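You operate a simulated robot arm through the tools that you are given. There is no shell and no other tool. Be economical: measure what you need, move in short steps, check, and stop when the job is done.

Carry out the task below with a simulated two-armed robot. There is one attempt and no reset: what you move stays moved.

## Task
Swap the plate with the blue block for the red one and clamp it.
Fine: hold the plate carrier with the other hand at each throw of the lever; the old plate goes in the parts tray. Where these are worked on the way, their far stop is far enough and under half their travel is too little: lever.

The check looks at the end state, three seconds after you hand in, the way a careful person would. Anything else that was tipped, shoved, dropped, spilled or broken makes it a failure.

## Robot
Two 7-joint arms with two-finger parallel grippers on one trunk, on a base that drives. Base frame: it is fixed to the floor where the robot stands at the start and does not move with it; the origin is under the middle of the robot, x ahead of it, y to its left, z up; the surface under the hand at the start is at about z = 0.765. Units: m, degrees, N and s.
The left shoulder is at the start at [0.06, 0.143, 0.936], the right one opposite. With the tool pointing down near the work surface each hand reaches from about 0.32 to 0.74 m from the robot's upright axis, wherever it stands, measured 20 degrees to its own side. Places, roughly: carrier jaw [0.5, 0, 0.8]; cream parts tray [0.7, 0.1, 0.8]; lever [0.5, 0.1, 0.9]; pocket of the plate carrier [0.5, 0, 0.8]. Payload 1.57 kg a hand.
Tool frame (each hand has its own): the origin (TCP) lies between the finger pads and is the grasp point; the fingertips stand 0.03 m ahead of it; z points along the fingers, y is the line along which they close. Largest opening 0.11 m; finger width 0.024, thickness 0.012; the body of the gripper, 0.048 by 0.112 m, starts 0.078 m behind the TCP.
Orientation is told as [roll, pitch, yaw] about the base's x, y, z axes, in that order, counted from this pose: with the fingers straight down and closing along the base's y, the tool's x points along the base's -x, its y along +y and its z along -z.

## Interface
- The arms move only by the tool apply_moves. It takes "left_series", "right_series" or both (then of equal length, played together; a hand with none holds still); each is a list of rows, each an object of numbers (a shift or turn left out is 0, a gripper value left out holds the last): "claw": the gripper command, from -1 (fully open) to 1 (shut), values between in proportion; "dx", "dy", "dz": the shift along the tool's x, y, z in m; "ax", "ay", "az": the turn, a rotation vector about the tool's x, y, z in degrees. In form: [{"claw": .., "dx": .., "dy": .., "dz": .., "ax": .., "ay": .., "az": ..}, ...]. A call has 1 to 12 rows; each row is the pose to reach, as a shift and turn from the pose commanded when the call began, along the tool's axes at that moment. A row lasts 0.2 s, in which the tool goes at most 0.05 m and 8.6 degrees; a call with a longer step from one row to the next is refused whole, and so is a gripper value outside its range. A pose out of reach is approached as far as the arm can. The call stops where the force on the tool passes 60 N (or 10 N more than at its start, if that is more) or the arm is blocked; 0.2 s more then pass. Each finger travels about 0.045 m/s and halts on what it meets, pressing with about 30 N; the grip force reading is that of the motor and also rises with nothing between the fingers. The clock runs only during rows and for 0.2 s after the last one: add rows that repeat a pose to give the fingers time. The reply holds the time, the measured pose of the TCP, the force on the tool along the base axes, the opening and the grip force, in the units named above and with some noise, with the torque about the TCP (base axes, N m) and any sound that the robot's microphone picked up.
- Cameras (640 x 400 px; columns grow to the right, rows downward): "scene" is now at [0.0429, -0.0069, 1.5425]; the picture's right is [-0.09, -1.00, 0.00], its down [-0.80, 0.07, -0.60] and it looks along [0.59, -0.05, -0.80] (base axes); focal length 285 px, centre (320, 200). "left" rides on the left gripper at [0.07, -0.016, -0.141] in its tool frame; the picture's right is [0.23, 0.97, 0.00], its down [-0.85, 0.20, -0.48] and it looks along [-0.47, 0.11, 0.88] (tool axes); focal length 222 px, centre (320, 200). "right" rides on the right gripper at [0.07, 0.016, -0.141] in its tool frame; the picture's right is [-0.23, 0.97, 0.00], its down [-0.85, -0.20, -0.48] and it looks along [-0.47, -0.11, 0.88] (tool axes); focal length 222 px, centre (320, 200). There is no depth. A picture from a camera that has moved, and an enlarged one, comes with that camera's place and axes in the base frame and with its lens.
- grab_frame(camera): a new picture of that camera. No time passes.
- move_column(by): slides the trunk up (or, below 0, down) by that many m; the arms and the scene camera ride with it, the base frame stays. It gives what a move gives, with no picture.
- roll_base(legs): drives the robot by 1 to 6 legs, each [ahead, left, turn to the left] in m, m and degrees, along the robot's own axes; the way and the turn of a leg run together, so that a leg with both is an arc; at most 1.5 m and 180 degrees a leg. The arms and the cameras ride along, it lands a little off, and it stops where it bumps. It gives what a move gives.
- head_to(pan, tilt): turns the head with the scene camera to pan (to the left, within 86 degrees either way) and tilt (down, from -29 to 69), counted from straight ahead of the robot. It gives what a move gives.
- zoom(camera, box): a new picture of the part [left, top, right, bottom] of that camera's present view, enlarged. No time passes.
- job_done(): hands the job in; it is judged then, once.

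Go step by step. Nothing tells you exact positions but the pictures and the camera data: compare them with the known pose of the tool, close in by small moves and look again before you grip or let go. The budget is 120 turns and 108 pictures, counting those below and the enlarged ones. Unless the task says otherwise, let go and move clear before handing in, and close with one line.

The tools are called after ">>>" by a JSON object that holds its "method" and its "body". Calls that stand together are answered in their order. apply_moves: Moves the arms, as the interface text tells. Its arguments: {"type":"object","properties":{"left_series":{"type":"array","items":{"type":"object","properties":{"claw":{"type":"number"},"dx":{"type":"number"},"dy":{"type":"number"},"dz":{"type":"number"},"ax":{"type":"number"},"ay":{"type":"number"},"az":{"type":"number"}}}},"right_series":{"type":"array","items":{"type":"object","properties":{"claw":{"type":"number"},"dx":{"type":"number"},"dy":{"type":"number"},"dz":{"type":"number"},"ax":{"type":"number"},"ay":{"type":"number"},"az":{"type":"number"}}}}},"required":[]} The other tools are called the same way: move_column (by) slides the trunk up or down; roll_base (legs) drives the base; head_to (pan, tilt) turns the head that bears the scene camera; grab_frame (camera) takes a picture; zoom (camera, box) takes an enlarged picture of a part of a camera's view; job_done () hands the job in.

At the start:

```text
time: 0.0
left_ee_pos: [0.5188, 0.224, 1.0599]
left_orientation: [0.1, -0.1, -0.1]
left_force: [-0.5, 0.2, 0.8]
left_wrist_torque: [0.02, -0.02, 0.02]
left_width: 0.1102
left_grip_force: 0.0
right_ee_pos: [0.4887, -0.2111, 1.1175]
right_orientation: [0.0, 0.0, 0.1]
right_force: [-0.4, -0.2, -0.7]
right_wrist_torque: [0.02, 0.02, -0.01]
right_width: 0.1101
right_grip_force: 0.0
trunk travel left (down, up): [-0.535, 0.055]
robot x, y, heading: [0.0022, -0.0037, 0.1]
head pan, tilt: [-5.0, 53.4]
```

scene: 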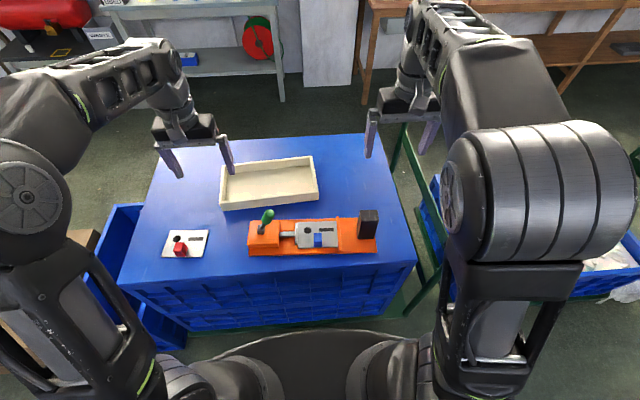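
right: 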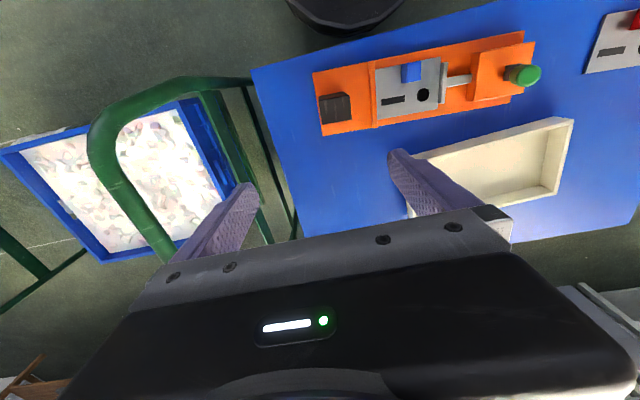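
left: 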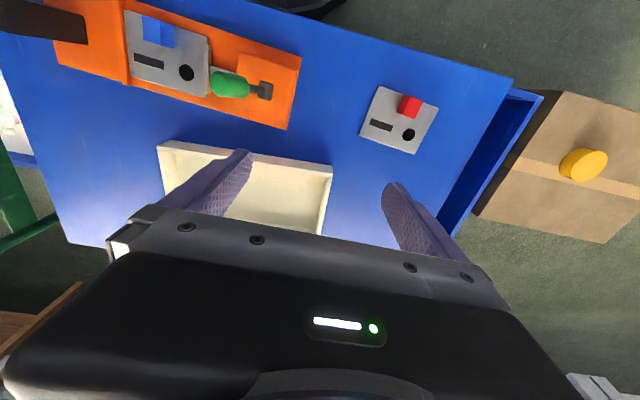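

I see the orange plate carrier with the blue-block plate, a green-knobbed lever on its left, the red-block plate on the table to the left, and the tray behind. I'll zoom in to measure.

>>> {"method": "zoom", "body": {"camera": "scene", "box": [230, 190, 400, 270]}}

>>> {"method": "zoom", "body": {"camera": "scene", "box": [140, 210, 240, 270]}}

>>> {"method": "zoom", "body": {"camera": "left", "box": [0, 0, 320, 160]}}

>>> {"method": "zoom", "body": {"camera": "right", "box": [300, 20, 560, 150]}}

```text
3.76 times, centred on (315, 230) of scene
camera zoom: at [0.0429, -0.0069, 1.5425], right [-0.09, -1.0, 0.0], down [-0.8, 0.07, -0.6], along [0.59, -0.05, -0.8], focal length 1072 px, centre (339, 87)
```

zoom: 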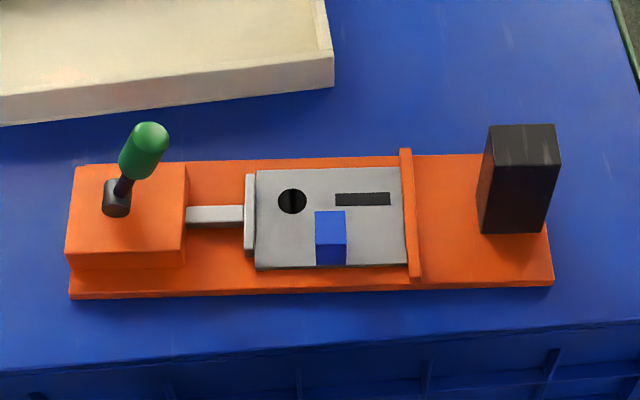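

```text
6.40 times, centred on (190, 240) of scene
camera zoom: at [0.0429, -0.0069, 1.5425], right [-0.09, -1.0, 0.0], down [-0.8, 0.07, -0.6], along [0.59, -0.05, -0.8], focal length 1823 px, centre (1152, -56)
```

zoom: 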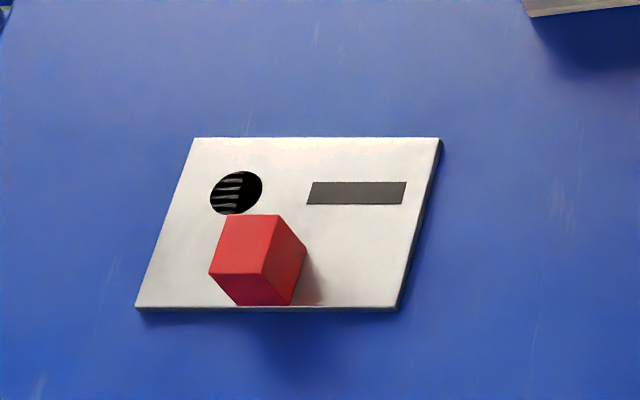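

```text
2.00 times, centred on (160, 80) of left
camera zoom: at [0.4505, 0.206, 1.2009], right [-0.23, 0.97, 0.0], down [0.85, 0.2, 0.48], along [0.47, 0.11, -0.88], focal length 444 px, centre (640, 440)
```

zoom: 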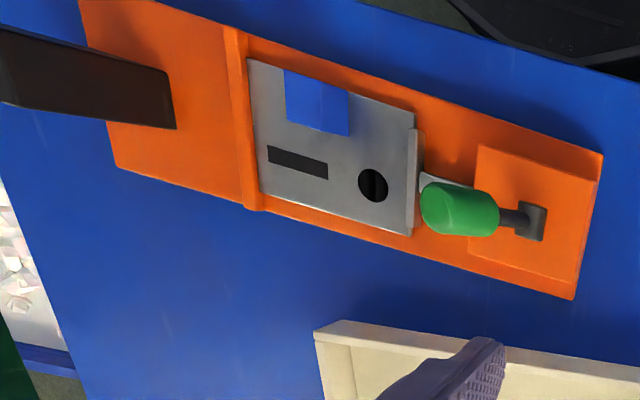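

```text
2.46 times, centred on (430, 85) of right
camera zoom: at [0.4182, -0.1953, 1.2591], right [0.23, 0.97, 0.0], down [0.85, -0.2, 0.48], along [0.47, -0.11, -0.88], focal length 547 px, centre (49, 483)
```

zoom: 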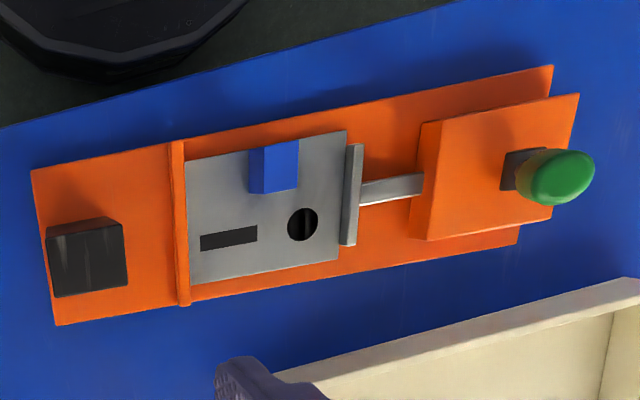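

The lever knob is at about (0.485, 0.097, 0.883) and leans toward the jaw. The black post is at about (0.466, -0.181), top z 0.88. I'll bring the right hand over the post and the left over the knob, both with clearance, and look.

>>> {"method": "apply_moves", "body": {"right_series": [{"dx": 0.008, "dy": 0.01, "dz": 0.03, "az": 1}, {"dx": 0.015, "dy": 0.02, "dz": 0.07, "az": 2}, {"dx": 0.0227, "dy": 0.03, "dz": 0.11, "az": 3}, {"dx": 0.0227, "dy": 0.03, "dz": 0.15, "az": 3}, {"dx": 0.0227, "dy": 0.03, "dz": 0.1675, "az": 3}, {"dx": 0.0227, "dy": 0.03, "dz": 0.1675, "az": 3}], "left_series": [{"dx": 0.01, "dy": -0.03, "dz": 0.01, "az": 1}, {"dx": 0.02, "dy": -0.06, "dz": 0.03, "az": 2}, {"dx": 0.034, "dy": -0.1, "dz": 0.05, "az": 3}, {"dx": 0.034, "dy": -0.127, "dz": 0.07, "az": 3}, {"dx": 0.034, "dy": -0.127, "dz": 0.07, "az": 3}, {"dx": 0.034, "dy": -0.127, "dz": 0.07, "az": 3}]}}

>>> {"method": "grab_frame", "body": {"camera": "right"}}

>>> {"method": "grab_frame", "body": {"camera": "left"}}

>>> {"method": "grab_frame", "body": {"camera": "scene"}}

```text
time: 1.4
left_ee_pos: [0.4856, 0.0966, 0.9882]
left_orientation: [0.0, 0.0, -2.9]
left_force: [0.2, 0.1, -0.1]
left_wrist_torque: [0.01, -0.03, -0.02]
left_width: 0.11
left_grip_force: 0.1
right_ee_pos: [0.4648, -0.18, 0.9494]
right_orientation: [-0.1, 0.0, -3.0]
right_force: [-1.8, 0.2, 0.8]
right_wrist_torque: [0.02, -0.01, -0.03]
right_width: 0.1101
right_grip_force: 0.0
trunk travel left (down, up): [-0.535, 0.055]
robot x, y, heading: [-0.0032, 0.0014, 0.2]
head pan, tilt: [-5.0, 53.4]
```

```text
100 pictures are left
camera right: at [0.3969, -0.161, 1.0906], right [0.28, 0.96, 0.0], down [0.84, -0.24, 0.48], along [0.46, -0.13, -0.88], focal length 222 px, centre (320, 200)
```

right: 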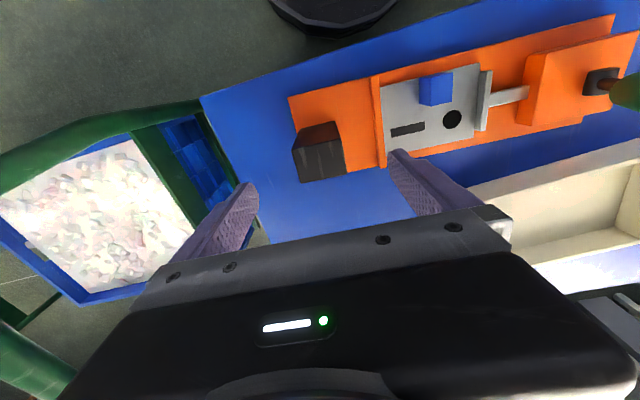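

```text
99 pictures are left
camera left: at [0.4158, 0.0825, 1.1309], right [-0.18, 0.98, 0.0], down [0.86, 0.15, 0.48], along [0.47, 0.08, -0.88], focal length 222 px, centre (320, 200)
```

left: 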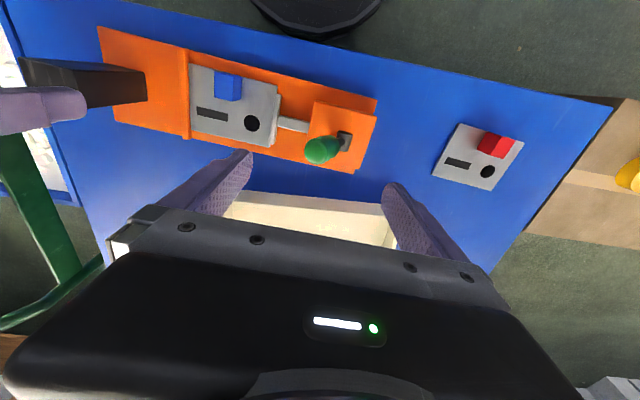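

```text
98 pictures are left
camera scene: at [0.0431, -0.007, 1.5425], right [-0.09, -1.0, 0.0], down [-0.8, 0.07, -0.6], along [0.59, -0.05, -0.8], focal length 285 px, centre (320, 200)
```

scene: 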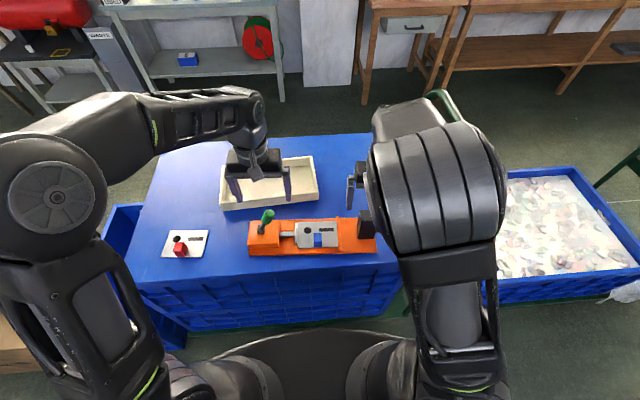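

Both hands are above their targets. I'll zoom in on the post and the lever to refine.

>>> {"method": "zoom", "body": {"camera": "right", "box": [260, 90, 420, 190]}}

>>> {"method": "zoom", "body": {"camera": "left", "box": [260, 80, 420, 180]}}

```text
4.00 times, centred on (340, 140) of right
camera zoom: at [0.3969, -0.161, 1.0906], right [0.28, 0.96, 0.0], down [0.84, -0.24, 0.48], along [0.46, -0.13, -0.88], focal length 888 px, centre (240, 440)
```

zoom: 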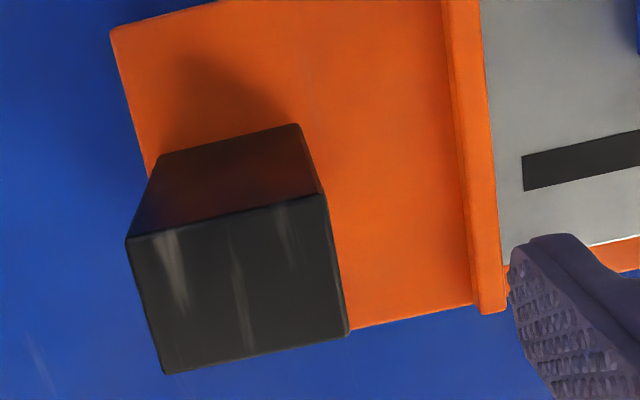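

```text
4.00 times, centred on (340, 130) of left
camera zoom: at [0.4158, 0.0825, 1.1309], right [-0.18, 0.98, 0.0], down [0.86, 0.15, 0.48], along [0.47, 0.08, -0.88], focal length 888 px, centre (240, 480)
```

zoom: 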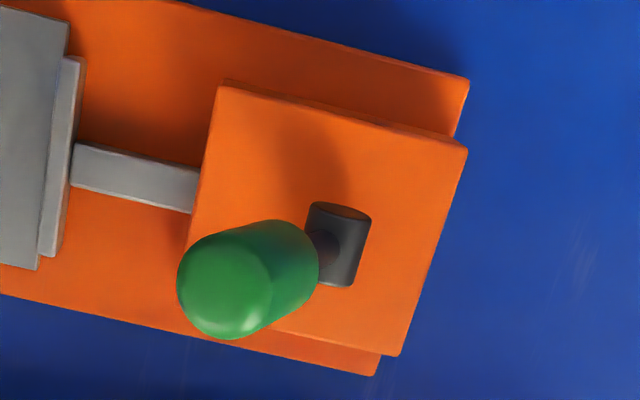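

The post is centred under the right hand at about (0.465, -0.180). I'll lower the right hand around it and close, and lower the left hand to straddle the knob loosely.

>>> {"method": "apply_moves", "body": {"right_series": [{"dz": 0.03}, {"dz": 0.06}, {"dz": 0.085}, {"dz": 0.1}, {"dz": 0.1}, {"dz": 0.1, "claw": -0.4}, {"dz": 0.1, "claw": 0}, {"dz": 0.1, "claw": 0.3}, {"dz": 0.1, "claw": 0.6}, {"dz": 0.1, "claw": 1}, {"dz": 0.1, "claw": 1}, {"dz": 0.1, "claw": 1}]}}

>>> {"method": "grab_frame", "body": {"camera": "right"}}

```text
time: 4.0
left_ee_pos: [0.4851, 0.0953, 0.9893]
left_orientation: [0.1, 0.1, -3.1]
left_force: [0.7, -0.9, 0.3]
left_wrist_torque: [0.01, 0.0, 0.01]
left_width: 0.11
left_grip_force: 0.0
right_ee_pos: [0.4665, -0.1817, 0.8496]
right_orientation: [0.1, 0.0, -3.0]
right_force: [1.1, -1.0, -0.2]
right_wrist_torque: [-0.03, -0.01, -0.19]
right_width: 0.0498
right_grip_force: 30.1
trunk travel left (down, up): [-0.535, 0.055]
robot x, y, heading: [-0.0005, -0.0006, 0.1]
head pan, tilt: [-5.0, 53.4]
```

```text
95 pictures are left
camera right: at [0.3968, -0.1612, 0.991], right [0.28, 0.96, 0.0], down [0.84, -0.24, 0.48], along [0.46, -0.13, -0.88], focal length 222 px, centre (320, 200)
```

right: 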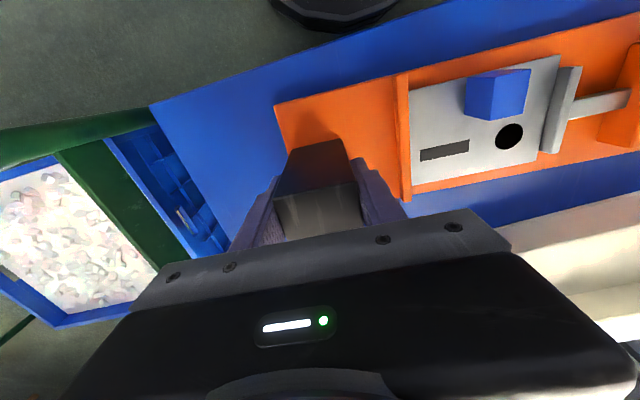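

The right hand holds the carrier post (width 0.050). Now the left hand lowers around the knob with a partial opening.

>>> {"method": "apply_moves", "body": {"left_series": [{"claw": -0.27}, {"claw": -0.27}, {"claw": -0.27}, {"dz": 0.03}, {"dz": 0.06}, {"dz": 0.09}, {"dz": 0.09}]}}

>>> {"method": "grab_frame", "body": {"camera": "left"}}

```text
time: 5.6
left_ee_pos: [0.4859, 0.0955, 0.8984]
left_orientation: [0.1, -0.1, -3.1]
left_force: [0.3, 0.1, -1.0]
left_wrist_torque: [-0.02, 0.03, 0.01]
left_width: 0.0699
left_grip_force: 0.1
right_ee_pos: [0.4676, -0.1809, 0.8494]
right_orientation: [0.0, 0.0, -2.9]
right_force: [0.8, -1.0, 0.3]
right_wrist_torque: [0.1, 0.14, -0.18]
right_width: 0.0498
right_grip_force: 30.3
trunk travel left (down, up): [-0.535, 0.055]
robot x, y, heading: [-0.0018, -0.0012, -0.3]
head pan, tilt: [-5.0, 53.4]
```

```text
94 pictures are left
camera left: at [0.4157, 0.083, 1.0402], right [-0.18, 0.98, 0.0], down [0.86, 0.15, 0.48], along [0.47, 0.08, -0.88], focal length 222 px, centre (320, 200)
```

left: 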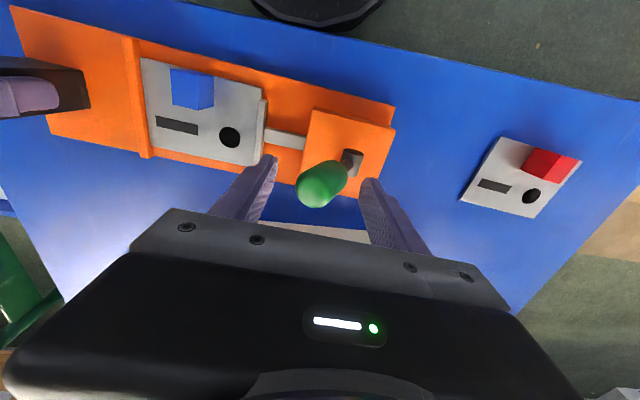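

The fingers straddle the knob. I'll push it toward +y in small steps and watch the force.

>>> {"method": "apply_moves", "body": {"left_series": [{"dy": 0.01}, {"dy": 0.02}, {"dy": 0.03}, {"dy": 0.04}, {"dy": 0.05}, {"dy": 0.06}, {"dy": 0.07}, {"dy": 0.08}]}}

>>> {"method": "grab_frame", "body": {"camera": "left"}}

>>> {"method": "zoom", "body": {"camera": "scene", "box": [230, 190, 400, 270]}}

```text
time: 7.4
left_ee_pos: [0.4894, 0.1766, 0.8984]
left_orientation: [0.1, 0.0, -2.9]
left_force: [-0.1, -5.5, -2.5]
left_wrist_torque: [-0.07, -0.07, 0.08]
left_width: 0.0751
left_grip_force: 3.3
right_ee_pos: [0.466, -0.1818, 0.8498]
right_orientation: [0.1, 0.0, -2.9]
right_force: [-1.4, 7.2, 1.0]
right_wrist_torque: [0.0, -0.43, 0.25]
right_width: 0.0498
right_grip_force: 30.6
trunk travel left (down, up): [-0.535, 0.055]
robot x, y, heading: [-0.0004, 0.0022, -0.0]
head pan, tilt: [-5.0, 53.4]
```

```text
93 pictures are left
camera left: at [0.4196, 0.163, 1.0407], right [-0.18, 0.98, 0.0], down [0.86, 0.15, 0.48], along [0.47, 0.08, -0.88], focal length 222 px, centre (320, 200)
```

left: 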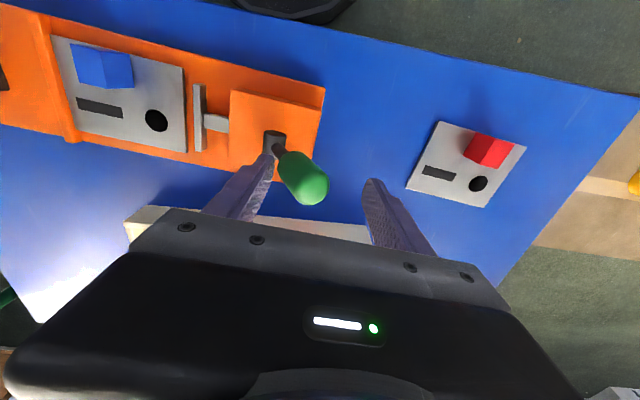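

```text
3.76 times, centred on (315, 230) of scene
camera zoom: at [0.043, -0.0067, 1.5425], right [-0.09, -1.0, 0.0], down [-0.8, 0.07, -0.6], along [0.59, -0.05, -0.8], focal length 1072 px, centre (339, 87)
```

zoom: 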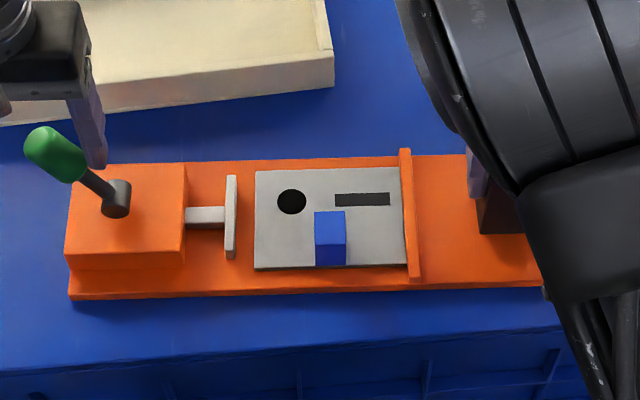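

The jaw has retracted and the lever is past vertical. I'll push a bit further to find the stop.

>>> {"method": "apply_moves", "body": {"left_series": [{"dy": 0.01}, {"dy": 0.02}, {"dy": 0.03}]}}

>>> {"method": "grab_frame", "body": {"camera": "left"}}

>>> {"method": "zoom", "body": {"camera": "scene", "box": [230, 190, 400, 270]}}

```text
time: 8.2
left_ee_pos: [0.4908, 0.1998, 0.8995]
left_orientation: [-0.5, -0.1, -3.2]
left_force: [-4.3, -33.1, 7.7]
left_wrist_torque: [-1.34, 0.26, -0.06]
left_width: 0.0997
left_grip_force: 17.0
right_ee_pos: [0.4658, -0.1771, 0.8493]
right_orientation: [0.3, 0.0, -2.8]
right_force: [3.4, 34.8, -1.6]
right_wrist_torque: [-1.47, 0.12, -0.66]
right_width: 0.0498
right_grip_force: 29.5
trunk travel left (down, up): [-0.535, 0.055]
robot x, y, heading: [0.0005, 0.0002, 0.1]
head pan, tilt: [-5.0, 53.4]
```

```text
91 pictures are left
camera left: at [0.421, 0.1887, 1.0418], right [-0.17, 0.99, -0.01], down [0.86, 0.15, 0.48], along [0.47, 0.08, -0.88], focal length 222 px, centre (320, 200)
```

left: 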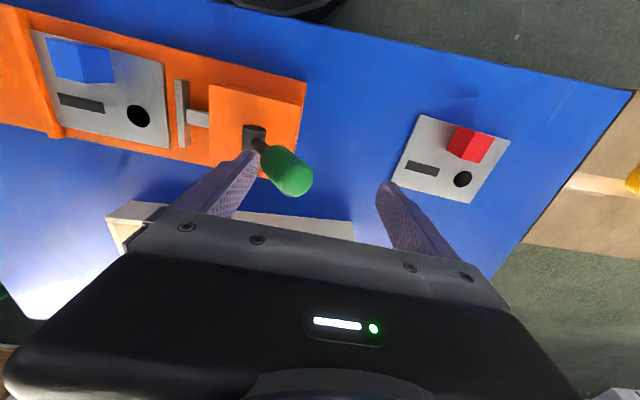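

```text
3.76 times, centred on (315, 230) of scene
camera zoom: at [0.0428, -0.0071, 1.5426], right [-0.09, -1.0, 0.0], down [-0.8, 0.07, -0.6], along [0.59, -0.05, -0.8], focal length 1072 px, centre (339, 87)
```

zoom: 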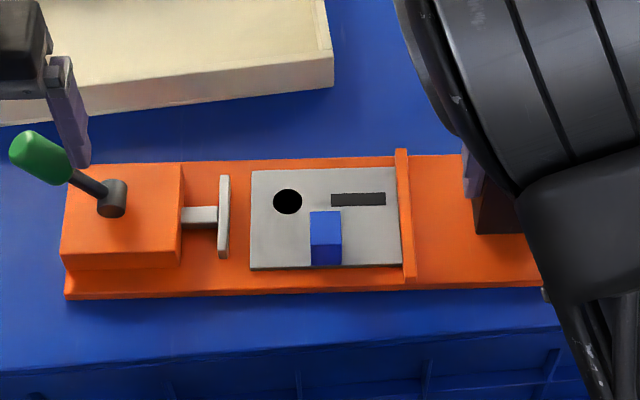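

The lever is at its far stop (33 N) and the jaw is well back. I'll back off, then lift clear.

>>> {"method": "apply_moves", "body": {"left_series": [{"dy": -0.01}, {"dy": -0.025}, {"dy": -0.025, "dz": -0.03}, {"dy": -0.025, "dz": -0.07}, {"dy": -0.025, "dz": -0.1, "claw": -0.3}, {"dy": -0.025, "dz": -0.1}]}}

>>> {"method": "zoom", "body": {"camera": "scene", "box": [230, 190, 400, 270]}}

>>> {"method": "grab_frame", "body": {"camera": "left"}}

```text
time: 9.6
left_ee_pos: [0.4885, 0.1809, 1.0]
left_orientation: [0.0, 0.0, -3.0]
left_force: [-0.5, -0.4, 0.8]
left_wrist_torque: [0.0, -0.03, 0.0]
left_width: 0.0714
left_grip_force: 0.1
right_ee_pos: [0.4665, -0.1832, 0.8485]
right_orientation: [-0.1, 0.1, -3.1]
right_force: [-0.9, -4.1, 3.3]
right_wrist_torque: [-0.4, 0.11, -0.08]
right_width: 0.0497
right_grip_force: 30.3
trunk travel left (down, up): [-0.535, 0.055]
robot x, y, heading: [0.0026, 0.002, -0.0]
head pan, tilt: [-5.0, 53.4]
```

```text
3.76 times, centred on (315, 230) of scene
camera zoom: at [0.0426, -0.0073, 1.5425], right [-0.09, -1.0, 0.0], down [-0.8, 0.07, -0.6], along [0.59, -0.05, -0.8], focal length 1072 px, centre (339, 87)
```

zoom: 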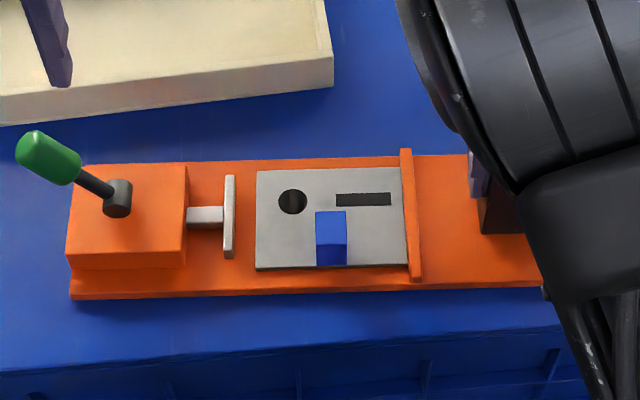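

```text
88 pictures are left
camera left: at [0.4201, 0.1669, 1.1414], right [-0.18, 0.98, 0.0], down [0.86, 0.15, 0.48], along [0.47, 0.08, -0.88], focal length 222 px, centre (320, 200)
```

left: 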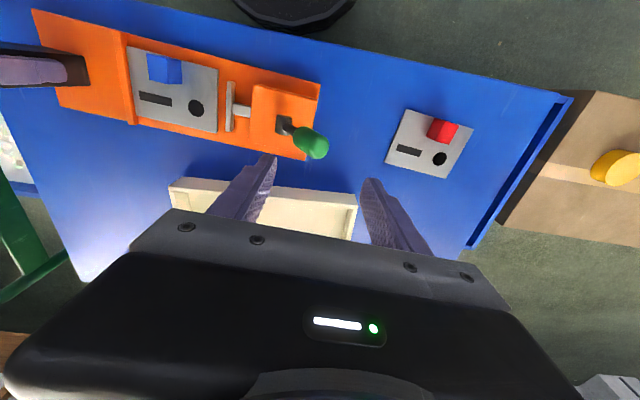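

The lever stays released and the carrier is back in place. I'll release the right hand and move it away for arm clearance, then place the left hand over the blue block.

>>> {"method": "apply_moves", "body": {"right_series": [{"claw": -1}, {"claw": -1}, {"claw": -1}, {"claw": -1}, {"dz": -0.03}, {"dz": -0.07}, {"dz": -0.11}, {"dz": -0.14, "dy": -0.03}, {"dz": -0.16, "dy": -0.07}, {"dz": -0.16, "dy": -0.1}]}}

>>> {"method": "apply_moves", "body": {"left_series": [{"dx": 0.005, "dy": -0.04}, {"dx": 0.01, "dy": -0.085}, {"dx": 0.015, "dy": -0.13}, {"dx": 0.025, "dy": -0.175}, {"dx": 0.03, "dy": -0.219}, {"dx": 0.03, "dy": -0.219, "dz": 0.02}, {"dx": 0.03, "dy": -0.219, "dz": 0.02}]}}

>>> {"method": "grab_frame", "body": {"camera": "left"}}

>>> {"method": "grab_frame", "body": {"camera": "scene"}}

>>> {"method": "zoom", "body": {"camera": "right", "box": [300, 20, 640, 200]}}

```text
time: 11.8
left_ee_pos: [0.4889, 0.179, 0.9982]
left_orientation: [0.0, 0.0, -3.0]
left_force: [0.2, -0.7, 0.0]
left_wrist_torque: [0.01, 0.03, 0.0]
left_width: 0.0715
left_grip_force: 0.0
right_ee_pos: [0.4606, -0.2816, 1.0106]
right_orientation: [0.1, 0.0, -3.0]
right_force: [0.1, 0.0, 0.1]
right_wrist_torque: [0.03, 0.03, 0.0]
right_width: 0.1102
right_grip_force: 0.1
trunk travel left (down, up): [-0.535, 0.055]
robot x, y, heading: [0.0028, 0.0017, 0.2]
head pan, tilt: [-5.0, 53.4]
```

```text
time: 13.4
left_ee_pos: [0.449, -0.0374, 0.9789]
left_orientation: [-0.1, -0.1, -3.1]
left_force: [-0.2, 0.2, 0.1]
left_wrist_torque: [0.0, 0.02, -0.02]
left_width: 0.0715
left_grip_force: 0.0
right_ee_pos: [0.46, -0.2804, 1.0092]
right_orientation: [0.0, 0.0, -3.0]
right_force: [-0.3, 0.0, 1.1]
right_wrist_torque: [0.02, 0.02, 0.0]
right_width: 0.11
right_grip_force: 0.1
trunk travel left (down, up): [-0.535, 0.055]
robot x, y, heading: [-0.0014, 0.0013, -0.1]
head pan, tilt: [-5.0, 53.4]
```

```text
87 pictures are left
camera left: at [0.3788, -0.0499, 1.1206], right [-0.18, 0.98, 0.0], down [0.86, 0.15, 0.48], along [0.47, 0.08, -0.88], focal length 222 px, centre (320, 200)
```

left: 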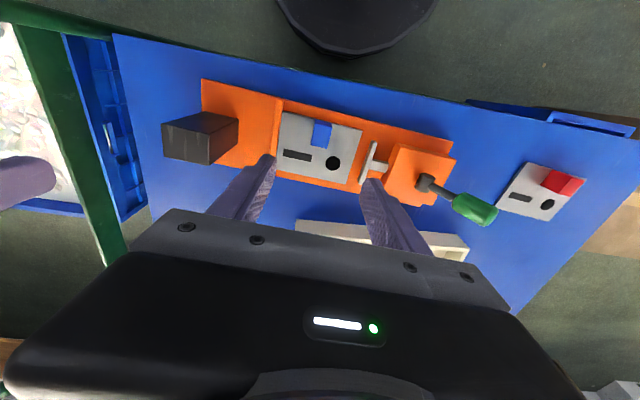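

```text
86 pictures are left
camera scene: at [0.0427, -0.0072, 1.5426], right [-0.09, -1.0, 0.0], down [-0.8, 0.07, -0.6], along [0.59, -0.05, -0.8], focal length 285 px, centre (320, 200)
```

scene: 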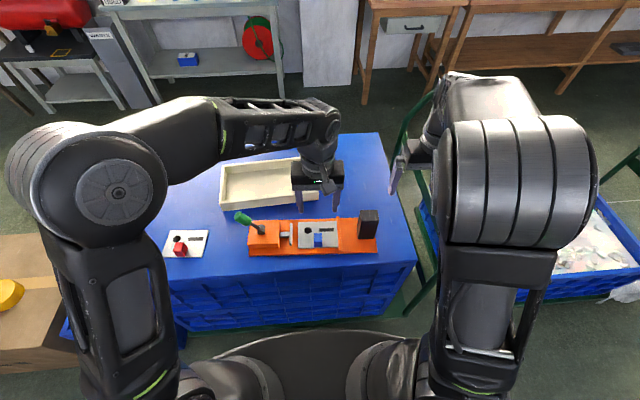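

```text
1.88 times, centred on (470, 110) of right
camera zoom: at [0.3905, -0.261, 1.1514], right [0.28, 0.96, 0.0], down [0.84, -0.24, 0.48], along [0.46, -0.13, -0.88], focal length 418 px, centre (38, 369)
```

zoom: 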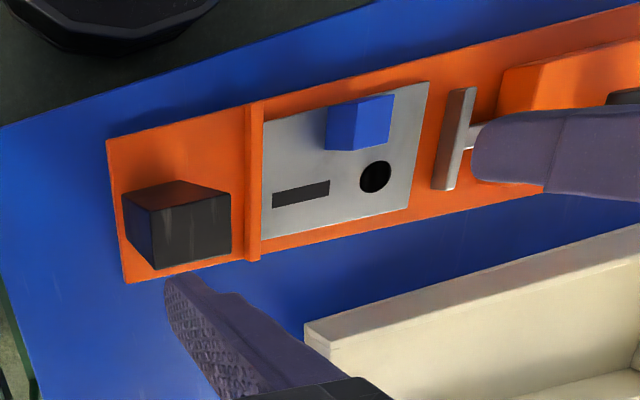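

>>> {"method": "zoom", "body": {"camera": "left", "box": [270, 100, 390, 190]}}

>>> {"method": "zoom", "body": {"camera": "scene", "box": [290, 205, 390, 265]}}

```text
4.44 times, centred on (330, 145) of left
camera zoom: at [0.3788, -0.0499, 1.1206], right [-0.18, 0.98, 0.0], down [0.86, 0.15, 0.48], along [0.47, 0.08, -0.88], focal length 987 px, centre (276, 444)
```

zoom: 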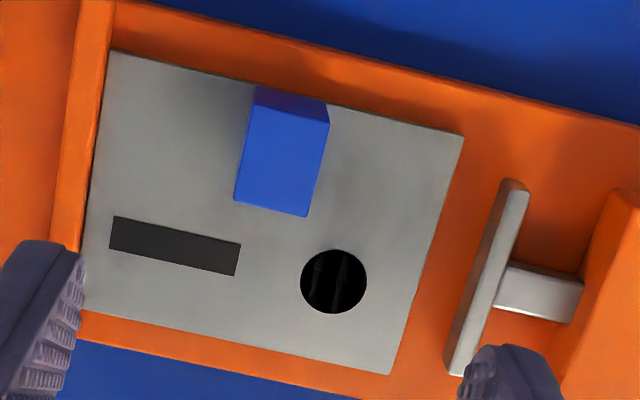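

```text
6.40 times, centred on (340, 235) of scene
camera zoom: at [0.0427, -0.0072, 1.5426], right [-0.09, -1.0, 0.0], down [-0.8, 0.07, -0.6], along [0.59, -0.05, -0.8], focal length 1823 px, centre (192, -24)
```

zoom: 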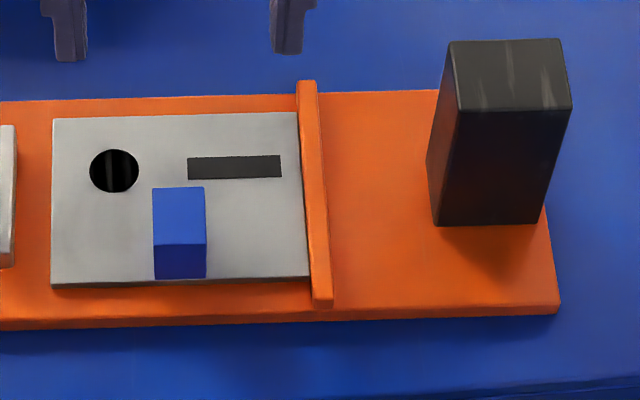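

The blue block's top is centred at about (0.445, -0.037, 0.818), about 0.024 by 0.03, on a plate whose top is at about 0.785. I'll descend around it and stop with the tips just above the plate.

>>> {"method": "apply_moves", "body": {"left_series": [{"dx": 0.003, "dz": 0.04}, {"dx": 0.003, "dz": 0.08}, {"dx": 0.003, "dz": 0.11}, {"dx": 0.003, "dz": 0.135}, {"dx": 0.003, "dz": 0.15}, {"dx": 0.003, "dz": 0.157}, {"dx": 0.003, "dz": 0.157}]}}

>>> {"method": "grab_frame", "body": {"camera": "left"}}

>>> {"method": "zoom", "body": {"camera": "right", "box": [300, 20, 640, 200]}}

>>> {"method": "zoom", "body": {"camera": "scene", "box": [290, 205, 390, 265]}}

```text
time: 15.0
left_ee_pos: [0.4457, -0.036, 0.8219]
left_orientation: [0.0, 0.0, -3.0]
left_force: [-1.2, 0.4, 1.1]
left_wrist_torque: [0.01, 0.01, -0.01]
left_width: 0.0714
left_grip_force: 0.1
right_ee_pos: [0.4598, -0.2812, 1.0097]
right_orientation: [-0.1, 0.0, -3.0]
right_force: [-0.5, 0.4, 0.1]
right_wrist_torque: [0.01, -0.06, -0.02]
right_width: 0.1102
right_grip_force: 0.0
trunk travel left (down, up): [-0.535, 0.055]
robot x, y, heading: [0.0014, -0.0009, 0.2]
head pan, tilt: [-5.0, 53.4]
```

```text
82 pictures are left
camera left: at [0.3756, -0.0497, 0.9645], right [-0.18, 0.98, 0.0], down [0.86, 0.15, 0.48], along [0.47, 0.08, -0.88], focal length 222 px, centre (320, 200)
```

left: 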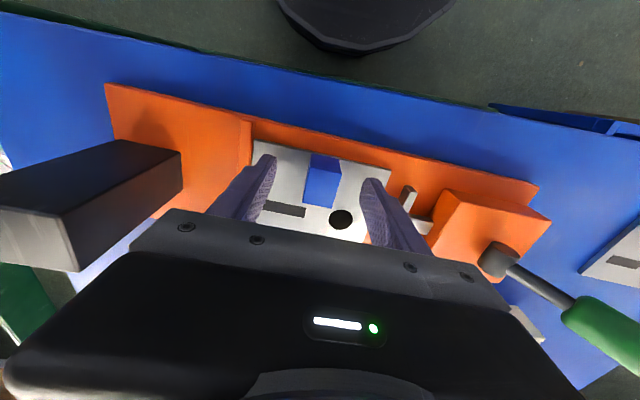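

```text
1.88 times, centred on (470, 110) of right
camera zoom: at [0.3906, -0.2607, 1.1514], right [0.28, 0.96, 0.0], down [0.84, -0.24, 0.48], along [0.46, -0.13, -0.88], focal length 418 px, centre (38, 369)
```

zoom: 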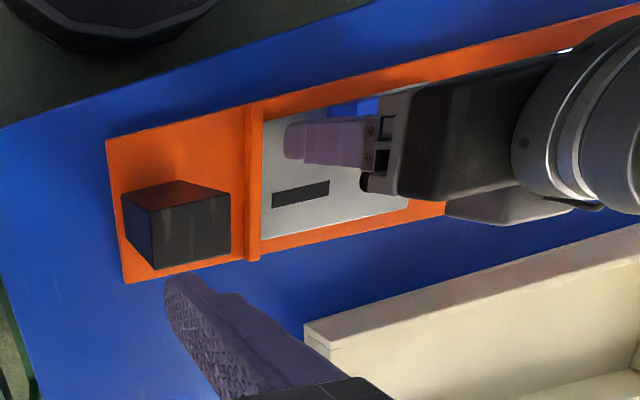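

```text
6.40 times, centred on (340, 235) of scene
camera zoom: at [0.0429, -0.007, 1.5425], right [-0.09, -1.0, 0.0], down [-0.8, 0.07, -0.6], along [0.59, -0.05, -0.8], focal length 1823 px, centre (192, -24)
```

zoom: 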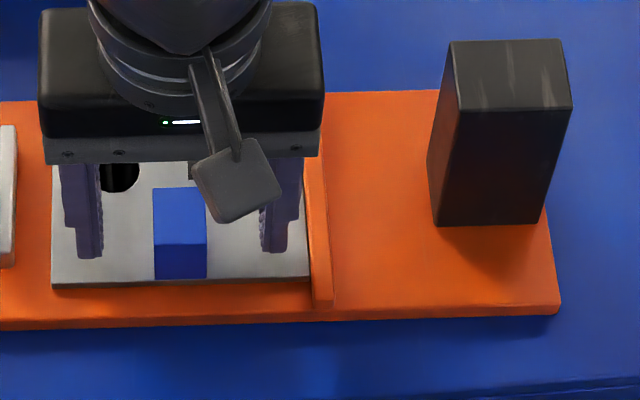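

The fingers straddle the blue block evenly. I'll close and lift slightly to check.

>>> {"method": "apply_moves", "body": {"left_series": [{"claw": 0}, {"claw": 0.3}, {"claw": 0.6}, {"claw": 1}, {"claw": 1}, {"claw": 1}, {"dz": -0.005, "claw": 1}, {"dz": -0.015}, {"dz": -0.025}, {"dz": -0.04}, {"dz": -0.04}]}}

>>> {"method": "grab_frame", "body": {"camera": "left"}}

>>> {"method": "zoom", "body": {"camera": "right", "box": [300, 20, 640, 200]}}

>>> {"method": "zoom", "body": {"camera": "scene", "box": [290, 205, 390, 265]}}

```text
time: 17.4
left_ee_pos: [0.4443, -0.0372, 0.8624]
left_orientation: [0.0, 0.0, -3.0]
left_force: [0.7, -0.3, -2.9]
left_wrist_torque: [0.01, 0.05, 0.01]
left_width: 0.0236
left_grip_force: 30.3
right_ee_pos: [0.4597, -0.2809, 1.0099]
right_orientation: [0.0, 0.0, -2.9]
right_force: [-0.3, -0.9, 0.4]
right_wrist_torque: [-0.02, 0.01, 0.0]
right_width: 0.1099
right_grip_force: 0.0
trunk travel left (down, up): [-0.535, 0.055]
robot x, y, heading: [0.0023, 0.0003, -0.2]
head pan, tilt: [-5.0, 53.4]
```

```text
79 pictures are left
camera left: at [0.3758, -0.0496, 1.0042], right [-0.18, 0.98, 0.0], down [0.86, 0.15, 0.48], along [0.47, 0.08, -0.88], focal length 222 px, centre (320, 200)
```

left: 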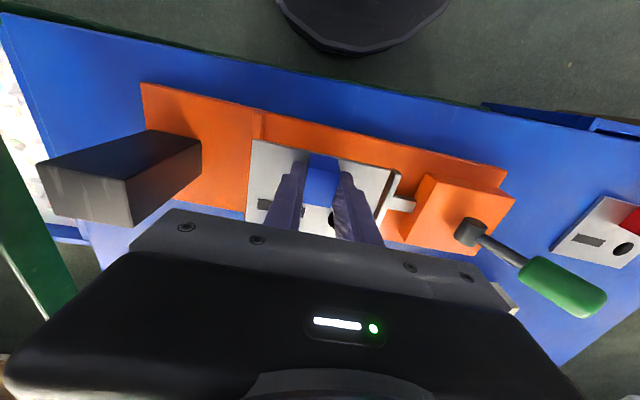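

```text
1.88 times, centred on (470, 110) of right
camera zoom: at [0.3909, -0.2608, 1.1513], right [0.28, 0.96, 0.0], down [0.84, -0.24, 0.48], along [0.46, -0.13, -0.88], focal length 418 px, centre (38, 369)
```

zoom: 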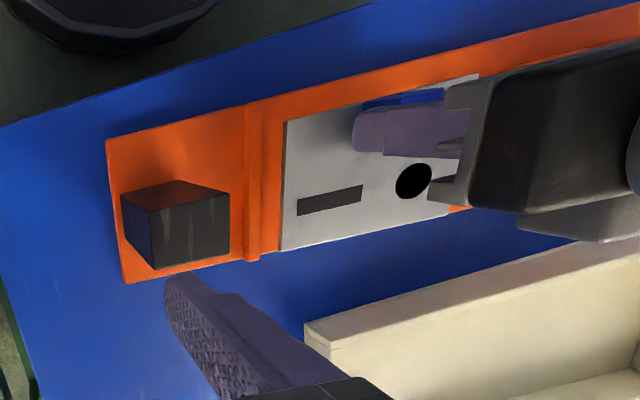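

```text
6.40 times, centred on (340, 235) of scene
camera zoom: at [0.0433, -0.007, 1.5425], right [-0.09, -1.0, 0.0], down [-0.8, 0.07, -0.6], along [0.59, -0.05, -0.8], focal length 1823 px, centre (192, -24)
```

zoom: 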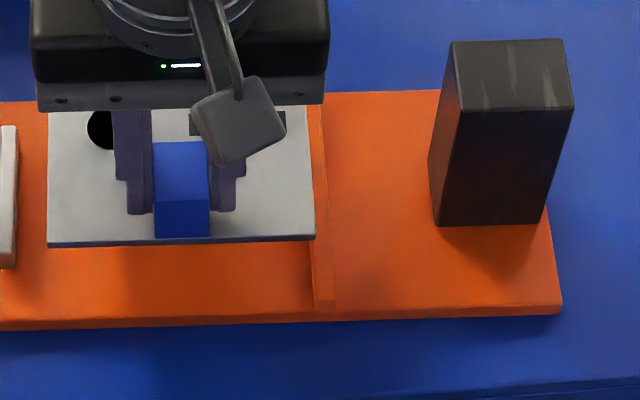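

The old plate is lifted level. The tray spans about x 0.625–0.785, y -0.045–0.27. I'll raise and carry the plate over it.

>>> {"method": "apply_moves", "body": {"left_series": [{"dz": -0.03}, {"dz": -0.06}, {"dz": -0.08, "dx": -0.02}, {"dz": -0.08, "dx": -0.055}, {"dz": -0.08, "dx": -0.09, "dy": 0.015}, {"dz": -0.08, "dx": -0.12, "dy": 0.045}, {"dz": -0.08, "dx": -0.15, "dy": 0.08}, {"dz": -0.08, "dx": -0.18, "dy": 0.11}, {"dz": -0.08, "dx": -0.205, "dy": 0.14}, {"dz": -0.08, "dx": -0.225, "dy": 0.159}, {"dz": -0.08, "dx": -0.225, "dy": 0.159}]}}

>>> {"method": "grab_frame", "body": {"camera": "left"}}

>>> {"method": "grab_frame", "body": {"camera": "scene"}}

```text
time: 19.8
left_ee_pos: [0.6781, 0.1117, 0.9422]
left_orientation: [0.0, -0.1, -3.0]
left_force: [-0.2, 0.5, -2.9]
left_wrist_torque: [-0.01, 0.03, 0.0]
left_width: 0.0237
left_grip_force: 29.7
right_ee_pos: [0.4591, -0.2799, 1.0102]
right_orientation: [0.0, 0.0, -3.0]
right_force: [0.1, -0.2, 0.8]
right_wrist_torque: [-0.03, 0.01, -0.01]
right_width: 0.1101
right_grip_force: 0.0
trunk travel left (down, up): [-0.535, 0.055]
robot x, y, heading: [0.0029, 0.0003, 0.1]
head pan, tilt: [-5.0, 53.4]
```

```text
76 pictures are left
camera left: at [0.6086, 0.0985, 1.0838], right [-0.18, 0.98, 0.0], down [0.86, 0.15, 0.48], along [0.47, 0.08, -0.88], focal length 222 px, centre (320, 200)
```

left: 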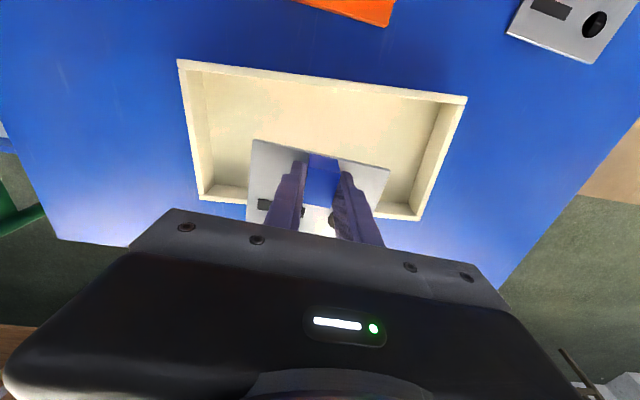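

```text
75 pictures are left
camera scene: at [0.043, -0.0066, 1.5426], right [-0.09, -1.0, 0.0], down [-0.8, 0.07, -0.6], along [0.59, -0.05, -0.8], focal length 285 px, centre (320, 200)
```

scene: 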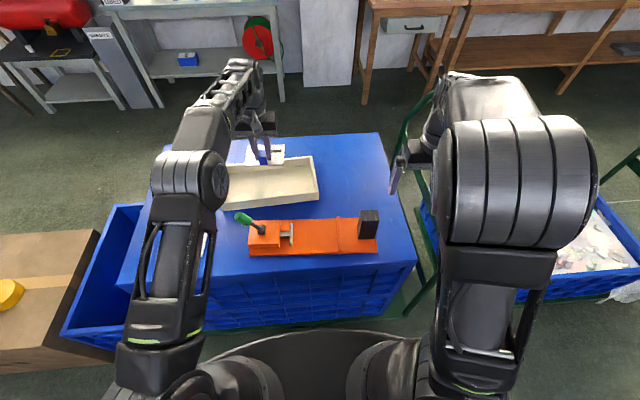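

The plate is over the tray with margin. I'll turn it slightly to match the tray, nudge it toward the middle and lower it to just above the floor.

>>> {"method": "apply_moves", "body": {"left_series": [{"dx": 0.01, "az": -6}, {"dx": 0.01, "az": -6, "dz": 0.03}, {"dx": 0.01, "az": -6, "dz": 0.06}, {"dx": 0.01, "az": -6, "dz": 0.085}, {"dx": 0.01, "az": -6, "dz": 0.105}, {"dx": 0.01, "az": -6, "dz": 0.115}, {"dx": 0.01, "az": -6, "dz": 0.115}]}}

>>> {"method": "grab_frame", "body": {"camera": "left"}}

>>> {"method": "zoom", "body": {"camera": "scene", "box": [210, 120, 340, 220]}}

```text
time: 21.4
left_ee_pos: [0.669, 0.1118, 0.8274]
left_orientation: [-0.1, 0.1, 3.0]
left_force: [0.7, -0.6, -2.7]
left_wrist_torque: [-0.01, 0.07, 0.02]
left_width: 0.0235
left_grip_force: 29.9
right_ee_pos: [0.4597, -0.2802, 1.0083]
right_orientation: [0.0, 0.0, -3.0]
right_force: [0.1, -0.4, 0.0]
right_wrist_torque: [-0.03, 0.0, 0.03]
right_width: 0.1103
right_grip_force: 0.0
trunk travel left (down, up): [-0.535, 0.055]
robot x, y, heading: [0.006, 0.0026, -0.1]
head pan, tilt: [-5.0, 53.4]
```

```text
74 pictures are left
camera left: at [0.6014, 0.0909, 0.9687], right [-0.28, 0.96, 0.0], down [0.84, 0.24, 0.48], along [0.46, 0.13, -0.88], focal length 222 px, centre (320, 200)
```

left: 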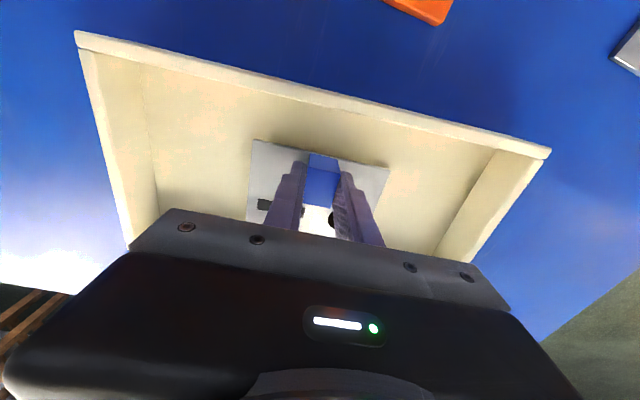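

```text
4.00 times, centred on (275, 170) of scene
camera zoom: at [0.0432, -0.0069, 1.5425], right [-0.09, -1.0, 0.0], down [-0.8, 0.07, -0.6], along [0.59, -0.05, -0.8], focal length 1139 px, centre (500, 320)
```

zoom: 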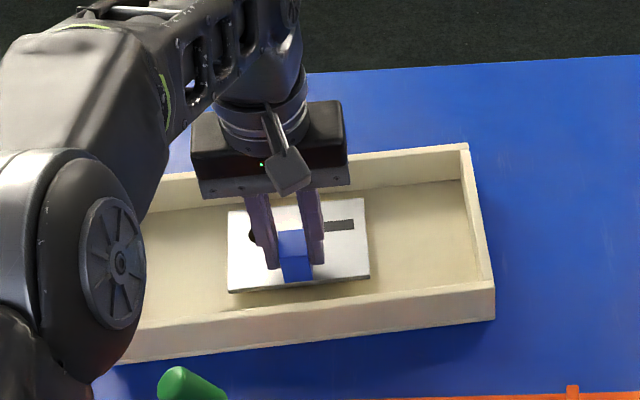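

The plate sits within the tray outline. I'll lower gently until contact.

>>> {"method": "apply_moves", "body": {"left_series": [{"dz": 0.002}, {"dz": 0.004}, {"dz": 0.006}, {"dz": 0.008}, {"dz": 0.008}]}}

>>> {"method": "zoom", "body": {"camera": "scene", "box": [250, 160, 310, 200]}}

```text
time: 22.6
left_ee_pos: [0.6687, 0.1115, 0.819]
left_orientation: [-0.1, 0.0, 3.0]
left_force: [0.7, 0.3, -2.9]
left_wrist_torque: [0.04, 0.06, 0.01]
left_width: 0.0238
left_grip_force: 30.2
right_ee_pos: [0.4601, -0.2813, 1.0085]
right_orientation: [0.0, 0.0, -3.0]
right_force: [0.4, 0.8, 0.5]
right_wrist_torque: [0.0, -0.03, -0.02]
right_width: 0.1099
right_grip_force: 0.0
trunk travel left (down, up): [-0.535, 0.055]
robot x, y, heading: [-0.0025, 0.0001, -0.0]
head pan, tilt: [-5.0, 53.4]
```

```text
10.00 times, centred on (280, 180) of scene
camera zoom: at [0.0433, -0.0069, 1.5425], right [-0.09, -1.0, 0.0], down [-0.8, 0.07, -0.6], along [0.59, -0.05, -0.8], focal length 2848 px, centre (720, 400)
```

zoom: 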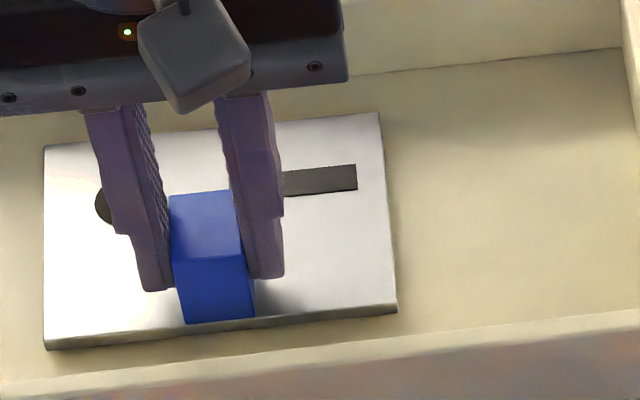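

Not touching yet; I'll continue down.

>>> {"method": "apply_moves", "body": {"left_series": [{"dz": 0.0015}, {"dz": 0.003}, {"dz": 0.0045}, {"dz": 0.006}, {"dz": 0.006}]}}

```text
time: 23.8
left_ee_pos: [0.6692, 0.1112, 0.8161]
left_orientation: [0.0, -0.5, 3.0]
left_force: [0.1, 0.4, 24.0]
left_wrist_torque: [0.04, 0.26, -0.02]
left_width: 0.0236
left_grip_force: 30.1
right_ee_pos: [0.4594, -0.2808, 1.0102]
right_orientation: [-0.1, -0.2, -3.0]
right_force: [-0.4, 0.0, -0.2]
right_wrist_torque: [-0.02, 0.0, 0.01]
right_width: 0.1099
right_grip_force: 0.0
trunk travel left (down, up): [-0.535, 0.055]
robot x, y, heading: [-0.0017, 0.0009, -0.1]
head pan, tilt: [-5.0, 53.4]
```

The plate has touched the floor (24 N). I'll relieve the press, open, and lift off.

>>> {"method": "apply_moves", "body": {"left_series": [{"dz": -0.003}, {"dz": -0.003, "claw": 0.3}, {"dz": -0.003, "claw": -0.1}, {"dz": -0.003, "claw": -0.1}, {"dz": -0.003, "claw": -0.1}, {"dz": -0.03}, {"dz": -0.07}, {"dz": -0.11}, {"dz": -0.15}, {"dz": -0.15}]}}

>>> {"method": "zoom", "body": {"camera": "scene", "box": [210, 120, 340, 220]}}

```text
time: 26.0
left_ee_pos: [0.6679, 0.1115, 0.9631]
left_orientation: [0.0, 0.0, 2.9]
left_force: [-0.6, -0.2, -0.5]
left_wrist_torque: [-0.01, -0.02, 0.0]
left_width: 0.0607
left_grip_force: 0.0
right_ee_pos: [0.4599, -0.2804, 1.0092]
right_orientation: [0.0, 0.0, -3.0]
right_force: [0.7, -0.2, 0.6]
right_wrist_torque: [-0.03, 0.03, 0.01]
right_width: 0.1099
right_grip_force: 0.1
trunk travel left (down, up): [-0.535, 0.055]
robot x, y, heading: [0.0006, 0.0007, -0.0]
head pan, tilt: [-5.0, 53.4]
```

```text
4.00 times, centred on (275, 170) of scene
camera zoom: at [0.0432, -0.0067, 1.5425], right [-0.09, -1.0, 0.0], down [-0.8, 0.07, -0.6], along [0.59, -0.05, -0.8], focal length 1139 px, centre (500, 320)
```

zoom: 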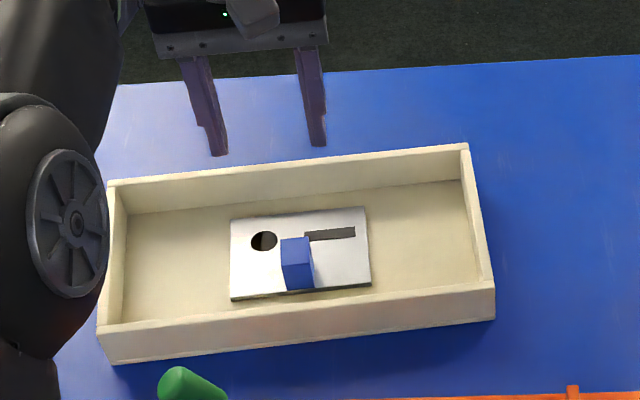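

The old plate rests flat in the tray. Next the left hand goes above the red block, at about (0.456, 0.365).

>>> {"method": "apply_moves", "body": {"left_series": [{"dx": 0.02, "dy": 0.03, "dz": -0.02, "az": 1}, {"dx": 0.045, "dy": 0.06, "dz": -0.02, "az": 2}, {"dx": 0.07, "dy": 0.095, "dz": -0.02, "az": 3}, {"dx": 0.095, "dy": 0.13, "dz": -0.02, "az": 4}, {"dx": 0.12, "dy": 0.165, "dz": -0.02, "az": 5}, {"dx": 0.145, "dy": 0.195, "dz": -0.02, "az": 6}, {"dx": 0.17, "dy": 0.23, "dz": -0.02, "az": 7}, {"dx": 0.1985, "dy": 0.264, "dz": -0.02, "az": 8}, {"dx": 0.1985, "dy": 0.264, "dz": -0.01, "az": 8}, {"dx": 0.1985, "dy": 0.264, "dz": -0.01, "az": 8}]}}

>>> {"method": "zoom", "body": {"camera": "left", "box": [240, 80, 400, 200]}}

>>> {"method": "zoom", "body": {"camera": "scene", "box": [140, 210, 240, 270]}}

```text
time: 28.2
left_ee_pos: [0.4559, 0.3657, 0.9731]
left_orientation: [0.0, 0.0, -4.9]
left_force: [-0.3, 0.1, -0.6]
left_wrist_torque: [0.04, -0.01, -0.04]
left_width: 0.0603
left_grip_force: 0.1
right_ee_pos: [0.4601, -0.2815, 1.0102]
right_orientation: [0.0, 0.0, -3.0]
right_force: [-0.1, -0.2, 0.5]
right_wrist_torque: [-0.03, -0.03, -0.02]
right_width: 0.1098
right_grip_force: 0.1
trunk travel left (down, up): [-0.535, 0.055]
robot x, y, heading: [-0.0001, -0.0015, 0.1]
head pan, tilt: [-5.0, 53.4]
```

```text
3.33 times, centred on (320, 140) of left
camera zoom: at [0.3856, 0.3545, 1.1154], right [-0.14, 0.99, 0.0], down [0.87, 0.12, 0.48], along [0.47, 0.07, -0.88], focal length 740 px, centre (320, 400)
```

zoom: 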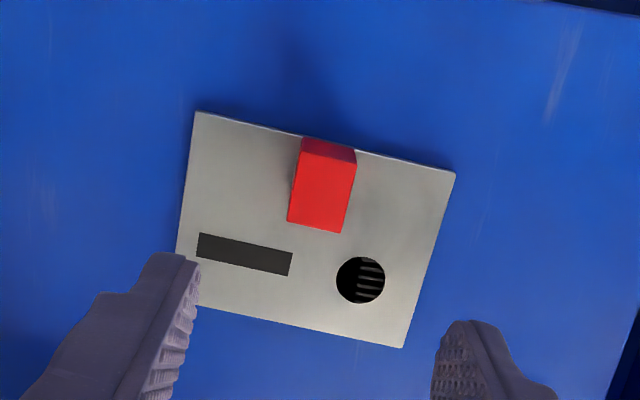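

```text
6.40 times, centred on (190, 240) of scene
camera zoom: at [0.0425, -0.0068, 1.5426], right [-0.09, -1.0, 0.0], down [-0.8, 0.07, -0.6], along [0.59, -0.05, -0.8], focal length 1823 px, centre (1152, -56)
```

zoom: 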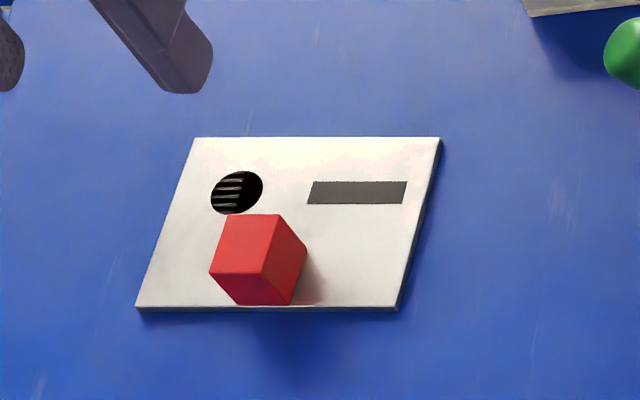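

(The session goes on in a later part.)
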